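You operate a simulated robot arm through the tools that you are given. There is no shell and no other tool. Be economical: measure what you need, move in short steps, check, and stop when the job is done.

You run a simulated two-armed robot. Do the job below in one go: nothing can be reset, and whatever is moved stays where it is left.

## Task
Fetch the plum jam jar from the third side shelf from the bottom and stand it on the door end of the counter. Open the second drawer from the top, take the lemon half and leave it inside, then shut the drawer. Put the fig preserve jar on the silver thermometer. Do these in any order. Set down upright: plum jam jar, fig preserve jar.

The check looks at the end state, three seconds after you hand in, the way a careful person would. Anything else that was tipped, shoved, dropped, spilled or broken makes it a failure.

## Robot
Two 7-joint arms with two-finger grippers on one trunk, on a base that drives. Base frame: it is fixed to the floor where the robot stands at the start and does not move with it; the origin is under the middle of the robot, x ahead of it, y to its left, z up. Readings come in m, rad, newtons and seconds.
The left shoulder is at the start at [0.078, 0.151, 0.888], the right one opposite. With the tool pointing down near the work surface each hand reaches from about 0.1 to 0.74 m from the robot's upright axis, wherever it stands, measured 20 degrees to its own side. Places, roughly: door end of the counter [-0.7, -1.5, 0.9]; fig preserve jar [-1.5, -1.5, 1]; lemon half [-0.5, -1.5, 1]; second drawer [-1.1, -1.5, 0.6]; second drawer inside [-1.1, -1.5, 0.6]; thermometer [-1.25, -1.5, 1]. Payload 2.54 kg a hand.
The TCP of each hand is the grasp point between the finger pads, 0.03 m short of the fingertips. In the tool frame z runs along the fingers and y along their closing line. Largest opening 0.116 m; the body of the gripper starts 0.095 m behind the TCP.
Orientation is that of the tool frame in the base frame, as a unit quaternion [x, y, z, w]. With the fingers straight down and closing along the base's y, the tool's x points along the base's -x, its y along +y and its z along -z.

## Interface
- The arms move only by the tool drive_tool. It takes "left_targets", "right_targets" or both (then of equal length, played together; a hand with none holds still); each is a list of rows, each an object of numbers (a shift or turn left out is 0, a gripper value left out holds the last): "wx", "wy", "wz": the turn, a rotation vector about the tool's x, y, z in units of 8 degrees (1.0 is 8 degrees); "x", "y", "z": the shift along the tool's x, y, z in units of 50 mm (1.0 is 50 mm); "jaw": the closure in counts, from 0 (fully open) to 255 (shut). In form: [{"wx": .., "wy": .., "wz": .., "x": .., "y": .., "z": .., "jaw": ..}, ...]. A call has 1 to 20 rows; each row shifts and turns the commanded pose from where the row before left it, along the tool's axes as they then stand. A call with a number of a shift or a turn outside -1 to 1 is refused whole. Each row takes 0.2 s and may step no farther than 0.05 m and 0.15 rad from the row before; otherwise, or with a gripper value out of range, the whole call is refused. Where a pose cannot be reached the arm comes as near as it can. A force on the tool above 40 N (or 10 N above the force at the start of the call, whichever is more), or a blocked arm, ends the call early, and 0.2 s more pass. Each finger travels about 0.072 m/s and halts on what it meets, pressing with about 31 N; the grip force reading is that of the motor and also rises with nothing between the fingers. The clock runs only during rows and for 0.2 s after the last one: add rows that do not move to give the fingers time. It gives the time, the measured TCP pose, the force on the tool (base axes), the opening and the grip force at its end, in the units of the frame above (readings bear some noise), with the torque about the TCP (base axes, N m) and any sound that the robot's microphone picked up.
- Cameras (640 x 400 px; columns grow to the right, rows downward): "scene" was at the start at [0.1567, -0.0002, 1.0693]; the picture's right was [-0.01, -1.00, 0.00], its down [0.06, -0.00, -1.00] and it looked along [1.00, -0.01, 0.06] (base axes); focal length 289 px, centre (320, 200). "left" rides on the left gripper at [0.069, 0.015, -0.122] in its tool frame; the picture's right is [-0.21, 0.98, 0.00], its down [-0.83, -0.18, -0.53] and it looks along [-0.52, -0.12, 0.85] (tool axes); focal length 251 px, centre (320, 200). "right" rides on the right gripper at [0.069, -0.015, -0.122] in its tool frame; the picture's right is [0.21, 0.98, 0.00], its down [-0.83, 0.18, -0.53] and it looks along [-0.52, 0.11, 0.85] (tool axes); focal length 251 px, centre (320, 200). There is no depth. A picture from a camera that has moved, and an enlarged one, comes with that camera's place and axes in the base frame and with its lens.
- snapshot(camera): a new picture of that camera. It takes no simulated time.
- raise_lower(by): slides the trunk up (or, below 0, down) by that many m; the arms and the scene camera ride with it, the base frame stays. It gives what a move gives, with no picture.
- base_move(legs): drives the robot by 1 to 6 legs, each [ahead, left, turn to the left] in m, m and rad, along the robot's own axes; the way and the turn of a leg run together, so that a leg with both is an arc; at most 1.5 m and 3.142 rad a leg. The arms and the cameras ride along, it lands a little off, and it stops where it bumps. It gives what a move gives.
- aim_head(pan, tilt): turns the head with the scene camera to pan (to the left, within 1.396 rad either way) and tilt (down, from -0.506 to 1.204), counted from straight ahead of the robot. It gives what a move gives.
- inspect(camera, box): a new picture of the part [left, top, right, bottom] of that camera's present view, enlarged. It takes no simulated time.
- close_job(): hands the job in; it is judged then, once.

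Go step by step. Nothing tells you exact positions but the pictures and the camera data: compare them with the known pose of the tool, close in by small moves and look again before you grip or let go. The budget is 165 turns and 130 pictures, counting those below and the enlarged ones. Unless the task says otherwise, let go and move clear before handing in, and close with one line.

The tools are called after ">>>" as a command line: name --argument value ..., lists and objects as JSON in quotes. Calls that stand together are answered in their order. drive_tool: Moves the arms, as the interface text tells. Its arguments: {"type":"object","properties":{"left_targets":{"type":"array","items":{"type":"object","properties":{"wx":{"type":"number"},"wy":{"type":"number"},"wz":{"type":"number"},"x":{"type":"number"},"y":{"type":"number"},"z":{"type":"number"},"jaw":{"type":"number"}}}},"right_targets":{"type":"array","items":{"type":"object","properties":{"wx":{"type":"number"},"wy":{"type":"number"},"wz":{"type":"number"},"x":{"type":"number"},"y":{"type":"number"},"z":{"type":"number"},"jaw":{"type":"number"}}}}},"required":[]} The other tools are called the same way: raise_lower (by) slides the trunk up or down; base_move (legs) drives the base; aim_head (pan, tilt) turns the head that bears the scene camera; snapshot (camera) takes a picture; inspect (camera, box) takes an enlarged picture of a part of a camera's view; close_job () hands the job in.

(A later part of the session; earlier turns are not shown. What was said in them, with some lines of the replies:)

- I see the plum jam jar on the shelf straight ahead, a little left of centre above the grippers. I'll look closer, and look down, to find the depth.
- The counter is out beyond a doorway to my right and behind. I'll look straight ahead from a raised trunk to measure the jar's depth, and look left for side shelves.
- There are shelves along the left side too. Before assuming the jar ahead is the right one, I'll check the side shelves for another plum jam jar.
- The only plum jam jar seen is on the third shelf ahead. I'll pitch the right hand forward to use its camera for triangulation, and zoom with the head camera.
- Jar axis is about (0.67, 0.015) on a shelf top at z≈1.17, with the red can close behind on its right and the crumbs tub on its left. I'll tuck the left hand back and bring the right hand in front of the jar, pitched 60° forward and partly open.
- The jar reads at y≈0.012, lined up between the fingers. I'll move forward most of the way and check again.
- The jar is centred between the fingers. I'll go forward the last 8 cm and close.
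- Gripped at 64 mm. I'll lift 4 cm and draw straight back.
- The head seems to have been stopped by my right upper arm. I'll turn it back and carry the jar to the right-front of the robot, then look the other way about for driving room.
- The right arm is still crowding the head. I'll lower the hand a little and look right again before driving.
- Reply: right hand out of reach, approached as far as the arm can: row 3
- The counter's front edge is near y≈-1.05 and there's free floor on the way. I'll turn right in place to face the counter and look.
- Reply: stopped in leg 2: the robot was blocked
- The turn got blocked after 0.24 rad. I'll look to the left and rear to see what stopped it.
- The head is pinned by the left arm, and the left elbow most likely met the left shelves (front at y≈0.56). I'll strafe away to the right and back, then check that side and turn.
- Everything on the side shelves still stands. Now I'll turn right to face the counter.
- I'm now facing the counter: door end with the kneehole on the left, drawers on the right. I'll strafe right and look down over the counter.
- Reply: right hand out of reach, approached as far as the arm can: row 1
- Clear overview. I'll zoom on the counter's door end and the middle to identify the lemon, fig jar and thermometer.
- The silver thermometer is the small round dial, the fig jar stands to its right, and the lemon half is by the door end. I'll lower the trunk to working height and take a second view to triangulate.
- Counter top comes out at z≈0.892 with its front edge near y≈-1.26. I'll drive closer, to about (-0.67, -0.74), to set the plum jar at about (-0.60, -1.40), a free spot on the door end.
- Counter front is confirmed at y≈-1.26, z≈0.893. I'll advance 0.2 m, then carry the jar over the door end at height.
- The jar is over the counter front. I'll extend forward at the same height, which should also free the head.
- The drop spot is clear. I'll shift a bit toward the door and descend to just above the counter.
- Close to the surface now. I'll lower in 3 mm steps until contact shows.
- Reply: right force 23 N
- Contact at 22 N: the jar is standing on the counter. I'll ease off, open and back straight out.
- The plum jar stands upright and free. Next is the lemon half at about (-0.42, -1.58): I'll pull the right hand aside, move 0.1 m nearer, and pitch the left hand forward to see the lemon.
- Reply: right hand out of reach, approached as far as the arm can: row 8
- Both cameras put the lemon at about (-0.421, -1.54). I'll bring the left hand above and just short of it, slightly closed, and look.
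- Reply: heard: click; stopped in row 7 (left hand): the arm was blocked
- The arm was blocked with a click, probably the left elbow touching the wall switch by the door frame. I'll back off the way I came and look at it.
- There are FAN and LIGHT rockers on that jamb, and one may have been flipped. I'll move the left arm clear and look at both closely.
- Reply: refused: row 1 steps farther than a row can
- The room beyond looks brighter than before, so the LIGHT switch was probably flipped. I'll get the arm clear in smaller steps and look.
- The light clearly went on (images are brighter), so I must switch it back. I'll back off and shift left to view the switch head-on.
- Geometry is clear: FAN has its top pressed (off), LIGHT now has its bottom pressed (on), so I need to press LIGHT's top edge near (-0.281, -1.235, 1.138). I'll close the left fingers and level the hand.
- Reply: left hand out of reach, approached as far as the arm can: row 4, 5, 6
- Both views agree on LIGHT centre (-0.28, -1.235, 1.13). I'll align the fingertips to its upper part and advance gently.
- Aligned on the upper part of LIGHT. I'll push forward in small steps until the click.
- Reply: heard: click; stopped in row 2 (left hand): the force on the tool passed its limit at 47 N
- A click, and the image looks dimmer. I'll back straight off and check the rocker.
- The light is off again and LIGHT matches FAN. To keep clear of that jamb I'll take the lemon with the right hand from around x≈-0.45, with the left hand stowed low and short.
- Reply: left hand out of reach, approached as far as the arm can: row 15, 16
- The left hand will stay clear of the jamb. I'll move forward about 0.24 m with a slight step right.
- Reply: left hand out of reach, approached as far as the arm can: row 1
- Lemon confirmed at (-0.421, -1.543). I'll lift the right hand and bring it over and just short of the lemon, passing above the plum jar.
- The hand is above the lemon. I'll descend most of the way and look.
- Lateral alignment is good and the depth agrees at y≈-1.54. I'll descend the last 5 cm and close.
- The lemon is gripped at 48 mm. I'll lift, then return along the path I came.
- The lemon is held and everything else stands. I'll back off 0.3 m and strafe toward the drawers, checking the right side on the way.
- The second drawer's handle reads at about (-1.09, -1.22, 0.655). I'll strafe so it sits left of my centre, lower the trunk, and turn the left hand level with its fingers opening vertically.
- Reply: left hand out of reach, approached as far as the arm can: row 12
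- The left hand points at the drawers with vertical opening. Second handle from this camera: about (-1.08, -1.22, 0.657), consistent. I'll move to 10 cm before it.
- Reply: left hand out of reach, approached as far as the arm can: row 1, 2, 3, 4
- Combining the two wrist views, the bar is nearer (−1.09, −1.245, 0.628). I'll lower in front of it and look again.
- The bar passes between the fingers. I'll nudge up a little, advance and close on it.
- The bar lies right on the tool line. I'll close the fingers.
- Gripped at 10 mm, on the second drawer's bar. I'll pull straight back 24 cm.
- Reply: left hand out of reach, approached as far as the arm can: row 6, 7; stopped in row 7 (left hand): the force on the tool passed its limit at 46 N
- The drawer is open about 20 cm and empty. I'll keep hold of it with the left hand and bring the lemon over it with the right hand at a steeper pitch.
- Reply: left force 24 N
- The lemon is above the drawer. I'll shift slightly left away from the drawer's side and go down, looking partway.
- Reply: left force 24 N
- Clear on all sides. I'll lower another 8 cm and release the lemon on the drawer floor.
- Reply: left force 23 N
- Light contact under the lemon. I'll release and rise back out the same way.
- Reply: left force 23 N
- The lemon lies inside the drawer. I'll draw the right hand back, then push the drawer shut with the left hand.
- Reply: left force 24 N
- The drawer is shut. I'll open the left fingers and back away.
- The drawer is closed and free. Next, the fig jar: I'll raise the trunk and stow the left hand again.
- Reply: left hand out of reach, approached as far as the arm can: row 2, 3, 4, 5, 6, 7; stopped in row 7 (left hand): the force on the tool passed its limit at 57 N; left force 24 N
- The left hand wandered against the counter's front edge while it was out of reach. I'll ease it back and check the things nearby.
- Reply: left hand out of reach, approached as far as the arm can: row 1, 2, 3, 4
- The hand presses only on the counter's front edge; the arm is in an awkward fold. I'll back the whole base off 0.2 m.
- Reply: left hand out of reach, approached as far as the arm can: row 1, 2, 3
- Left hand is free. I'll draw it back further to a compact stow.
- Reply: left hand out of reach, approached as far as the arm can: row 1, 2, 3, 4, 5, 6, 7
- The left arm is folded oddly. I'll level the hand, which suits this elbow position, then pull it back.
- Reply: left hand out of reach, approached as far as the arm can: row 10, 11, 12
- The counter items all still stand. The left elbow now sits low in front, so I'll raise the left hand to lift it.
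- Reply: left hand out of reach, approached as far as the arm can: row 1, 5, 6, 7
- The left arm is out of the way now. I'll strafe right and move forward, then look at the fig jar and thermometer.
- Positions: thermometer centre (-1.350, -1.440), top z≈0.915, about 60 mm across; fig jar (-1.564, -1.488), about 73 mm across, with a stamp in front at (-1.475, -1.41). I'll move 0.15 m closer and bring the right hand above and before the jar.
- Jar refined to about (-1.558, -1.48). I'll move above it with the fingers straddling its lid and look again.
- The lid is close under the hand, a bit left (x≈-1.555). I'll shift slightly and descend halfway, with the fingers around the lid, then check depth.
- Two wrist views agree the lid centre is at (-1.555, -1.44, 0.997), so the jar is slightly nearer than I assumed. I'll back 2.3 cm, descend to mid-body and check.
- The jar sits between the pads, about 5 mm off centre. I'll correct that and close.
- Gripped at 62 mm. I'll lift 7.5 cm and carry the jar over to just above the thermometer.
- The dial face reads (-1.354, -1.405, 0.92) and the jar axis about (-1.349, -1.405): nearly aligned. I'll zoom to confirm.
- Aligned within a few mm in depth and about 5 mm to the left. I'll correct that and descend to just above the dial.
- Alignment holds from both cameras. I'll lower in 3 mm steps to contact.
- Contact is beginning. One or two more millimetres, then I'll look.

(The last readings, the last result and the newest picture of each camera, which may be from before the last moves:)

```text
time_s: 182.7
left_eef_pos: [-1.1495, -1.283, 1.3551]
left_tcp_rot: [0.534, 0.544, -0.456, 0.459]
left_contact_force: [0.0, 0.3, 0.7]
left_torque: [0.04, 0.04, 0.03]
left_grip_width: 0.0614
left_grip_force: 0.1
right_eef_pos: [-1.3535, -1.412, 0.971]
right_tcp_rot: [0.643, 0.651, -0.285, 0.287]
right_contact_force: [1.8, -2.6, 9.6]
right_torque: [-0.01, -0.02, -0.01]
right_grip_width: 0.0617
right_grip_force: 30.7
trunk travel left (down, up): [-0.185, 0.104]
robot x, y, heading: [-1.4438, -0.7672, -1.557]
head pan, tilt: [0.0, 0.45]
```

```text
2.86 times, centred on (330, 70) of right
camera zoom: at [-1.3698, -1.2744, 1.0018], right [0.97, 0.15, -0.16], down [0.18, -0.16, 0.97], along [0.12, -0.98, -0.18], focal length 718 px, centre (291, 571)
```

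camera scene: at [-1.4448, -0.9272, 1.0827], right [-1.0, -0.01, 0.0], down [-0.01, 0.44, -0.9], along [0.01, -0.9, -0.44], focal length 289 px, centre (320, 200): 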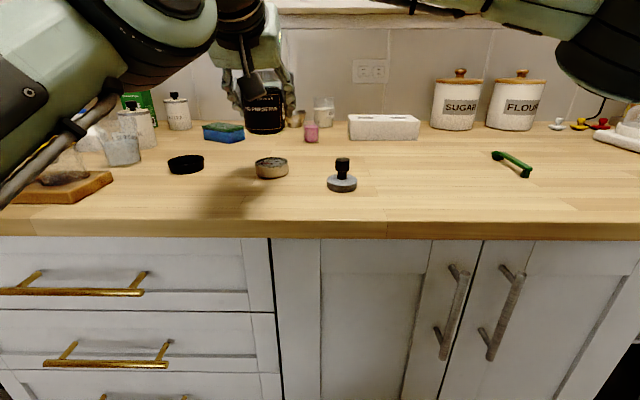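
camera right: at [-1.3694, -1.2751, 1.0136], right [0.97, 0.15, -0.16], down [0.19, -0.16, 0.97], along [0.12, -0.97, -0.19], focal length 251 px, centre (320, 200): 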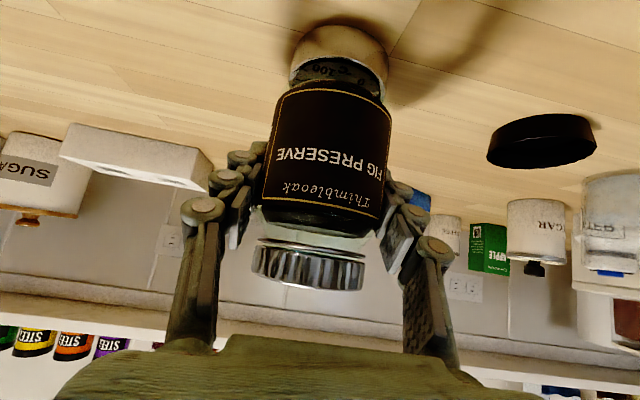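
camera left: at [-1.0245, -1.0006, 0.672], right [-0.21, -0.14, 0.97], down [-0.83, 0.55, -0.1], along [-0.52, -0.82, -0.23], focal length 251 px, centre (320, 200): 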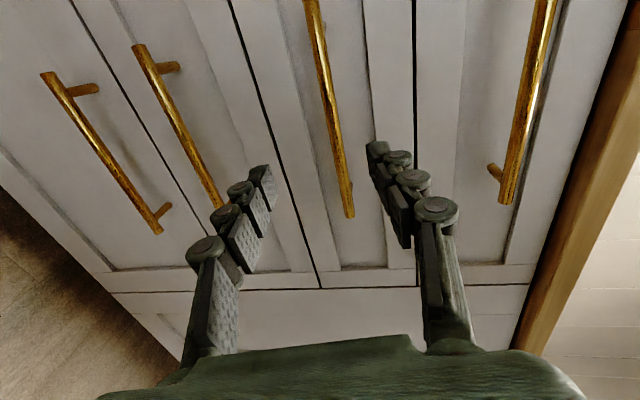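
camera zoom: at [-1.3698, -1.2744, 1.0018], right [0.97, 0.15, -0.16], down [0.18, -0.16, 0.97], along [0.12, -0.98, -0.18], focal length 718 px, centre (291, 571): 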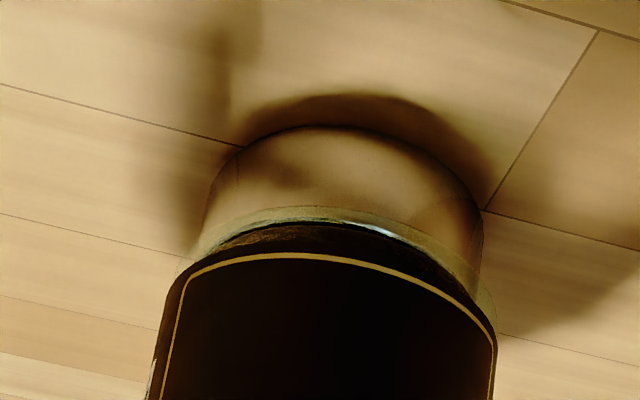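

The jar sits concentric on the thermometer. I'll open gently and withdraw along the fingers.

>>> drive_tool --right_targets '[{"jaw": 90}, {}, {}, {"jaw": 50}, {}, {"z": -0.3}, {"z": -0.6}, {"z": -0.8}, {"z": -0.8}, {}]'

>>> snapshot --camera "right"

>>> inspect --camera "scene" --box '[210, 70, 330, 190]'

```text
time_s: 184.8
left_eef_pos: [-1.1492, -1.2832, 1.3571]
left_tcp_rot: [0.533, 0.543, -0.458, 0.459]
left_contact_force: [0.3, -0.3, -0.5]
left_torque: [-0.04, 0.02, -0.05]
left_grip_width: 0.0613
left_grip_force: 0.1
right_eef_pos: [-1.3544, -1.3208, 1.049]
right_tcp_rot: [0.644, 0.651, -0.285, 0.282]
right_contact_force: [-3.8, 11.4, -20.1]
right_torque: [-3.7, -0.22, 0.52]
right_grip_width: 0.093
right_grip_force: 0.1
trunk travel left (down, up): [-0.185, 0.104]
robot x, y, heading: [-1.447, -0.769, -1.552]
head pan, tilt: [0.0, 0.45]
stopped in row 10 (right hand): the force on the tool passed its limit at 51 N (the readings are from after the stop); the commanded pose is now the measured one
```

```text
16 pictures are left
camera right: at [-1.3701, -1.1834, 1.0813], right [0.97, 0.15, -0.17], down [0.19, -0.17, 0.97], along [0.12, -0.97, -0.19], focal length 251 px, centre (320, 200)
```

right: 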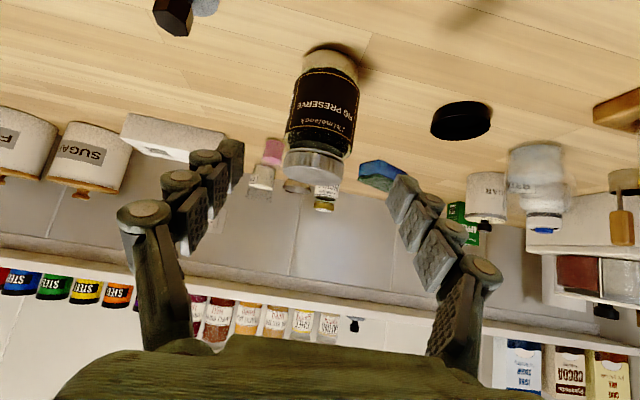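

```text
3.33 times, centred on (270, 130) of scene
camera zoom: at [-1.4449, -0.9273, 1.0826], right [-1.0, -0.01, 0.0], down [-0.01, 0.44, -0.9], along [0.01, -0.9, -0.44], focal length 963 px, centre (487, 433)
```

zoom: 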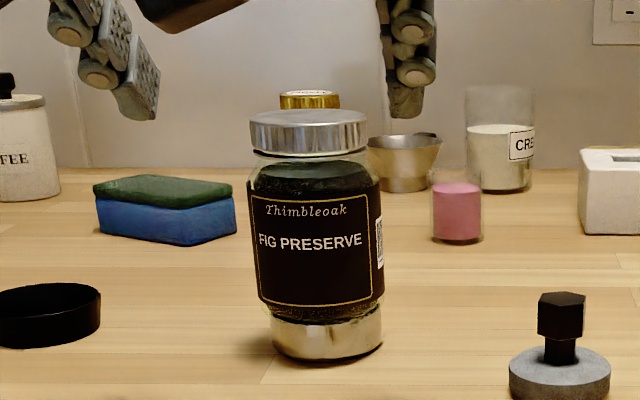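

The fig jar stands on the thermometer; my right hand only bumped my own left arm. I'll back the base straight away.

>>> base_move --legs '[[-0.35, 0, 0]]'

>>> snapshot --camera "scene"

```text
time_s: 187.1
left_eef_pos: [-1.1535, -0.9328, 1.3565]
left_tcp_rot: [0.532, 0.545, -0.456, 0.46]
left_contact_force: [0.4, 0.2, -0.2]
left_torque: [-0.01, 0.0, 0.02]
left_grip_width: 0.0612
left_grip_force: 0.0
right_eef_pos: [-1.3578, -0.9714, 1.049]
right_tcp_rot: [0.643, 0.652, -0.285, 0.283]
right_contact_force: [-3.0, -0.9, -7.2]
right_torque: [-1.3, -0.17, 0.52]
right_grip_width: 0.0931
right_grip_force: 0.0
trunk travel left (down, up): [-0.185, 0.104]
robot x, y, heading: [-1.4496, -0.4235, -1.554]
head pan, tilt: [0.0, 0.45]
```

```text
14 pictures are left
camera scene: at [-1.4498, -0.5777, 1.0828], right [-1.0, -0.02, 0.0], down [-0.01, 0.43, -0.9], along [0.01, -0.9, -0.43], focal length 289 px, centre (320, 200)
```

scene: 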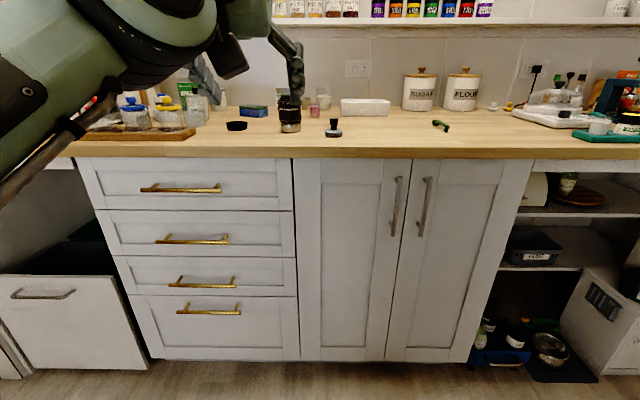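

All looks right from here. I'll free the right hand sideways and check the door end once more.

>>> drive_tool --right_targets '[{"y": -0.8}, {"y": -0.8}, {"y": -0.8}, {"y": -0.8}, {}]'

>>> base_move --legs '[[0, 0.45, 0]]'

>>> aim_head --pan 0.0 --tilt 0.4

>>> snapshot --camera "scene"

```text
time_s: 188.3
left_eef_pos: [-1.1532, -0.9327, 1.3567]
left_tcp_rot: [0.533, 0.544, -0.457, 0.46]
left_contact_force: [-0.6, -0.3, -0.7]
left_torque: [-0.05, -0.01, -0.01]
left_grip_width: 0.0613
left_grip_force: 0.0
right_eef_pos: [-1.5173, -0.9732, 1.0472]
right_tcp_rot: [0.643, 0.652, -0.285, 0.283]
right_contact_force: [0.9, -0.3, 0.5]
right_torque: [0.0, 0.02, 0.01]
right_grip_width: 0.0935
right_grip_force: 0.1
trunk travel left (down, up): [-0.185, 0.104]
robot x, y, heading: [-1.4518, -0.4219, -1.557]
head pan, tilt: [0.0, 0.45]
```

```text
time_s: 193.1
left_eef_pos: [-0.7054, -0.9259, 1.3581]
left_tcp_rot: [0.532, 0.545, -0.456, 0.46]
left_contact_force: [-0.1, 0.7, 0.6]
left_torque: [0.02, 0.02, -0.03]
left_grip_width: 0.0614
left_grip_force: 0.1
right_eef_pos: [-1.0696, -0.966, 1.0468]
right_tcp_rot: [0.644, 0.651, -0.286, 0.283]
right_contact_force: [-0.5, 0.2, 0.3]
right_torque: [0.03, 0.02, 0.01]
right_grip_width: 0.0931
right_grip_force: 0.0
trunk travel left (down, up): [-0.185, 0.104]
robot x, y, heading: [-1.0037, -0.4096, -1.552]
head pan, tilt: [0.0, 0.45]
```

```text
time_s: 193.8
left_eef_pos: [-0.7056, -0.9257, 1.3559]
left_tcp_rot: [0.532, 0.545, -0.456, 0.46]
left_contact_force: [-0.8, -0.5, 0.6]
left_torque: [0.01, 0.0, -0.01]
left_grip_width: 0.0614
left_grip_force: 0.0
right_eef_pos: [-1.0695, -0.9647, 1.048]
right_tcp_rot: [0.643, 0.652, -0.286, 0.283]
right_contact_force: [-0.2, -0.9, 0.2]
right_torque: [-0.02, 0.01, -0.01]
right_grip_width: 0.0934
right_grip_force: 0.2
trunk travel left (down, up): [-0.185, 0.104]
robot x, y, heading: [-1.0053, -0.411, -1.551]
head pan, tilt: [0.0, 0.4]
```

```text
13 pictures are left
camera scene: at [-1.002, -0.5713, 1.0874], right [-1.0, -0.02, 0.0], down [-0.01, 0.39, -0.92], along [0.02, -0.92, -0.39], focal length 289 px, centre (320, 200)
```

scene: 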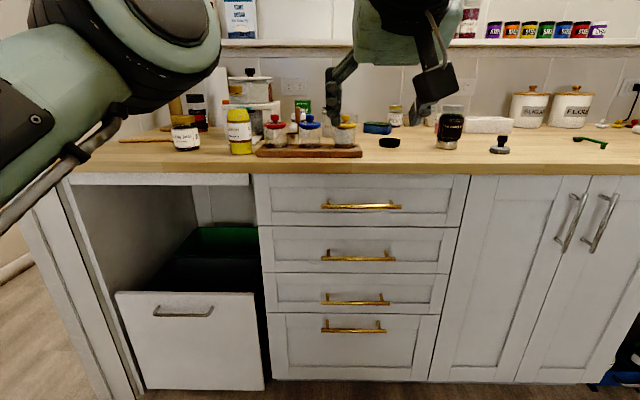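

The plum jam jar stands on the door end, the second drawer is shut, the fig jar is on the thermometer and nothing else has moved. Both hands are clear, so I'm handing in.

>>> close_job

```text
The job is handed in.
```

I finished all three jobs and handed in: the plum jam jar stands upright on the door end of the counter, the lemon half is in the shut second drawer, and the fig preserve jar stands upright on the silver thermometer. On the way my left arm knocked the wall light switch by the door and I switched it back, and that hand also pressed against the counter's front edge; the last picture shows nothing else moved.
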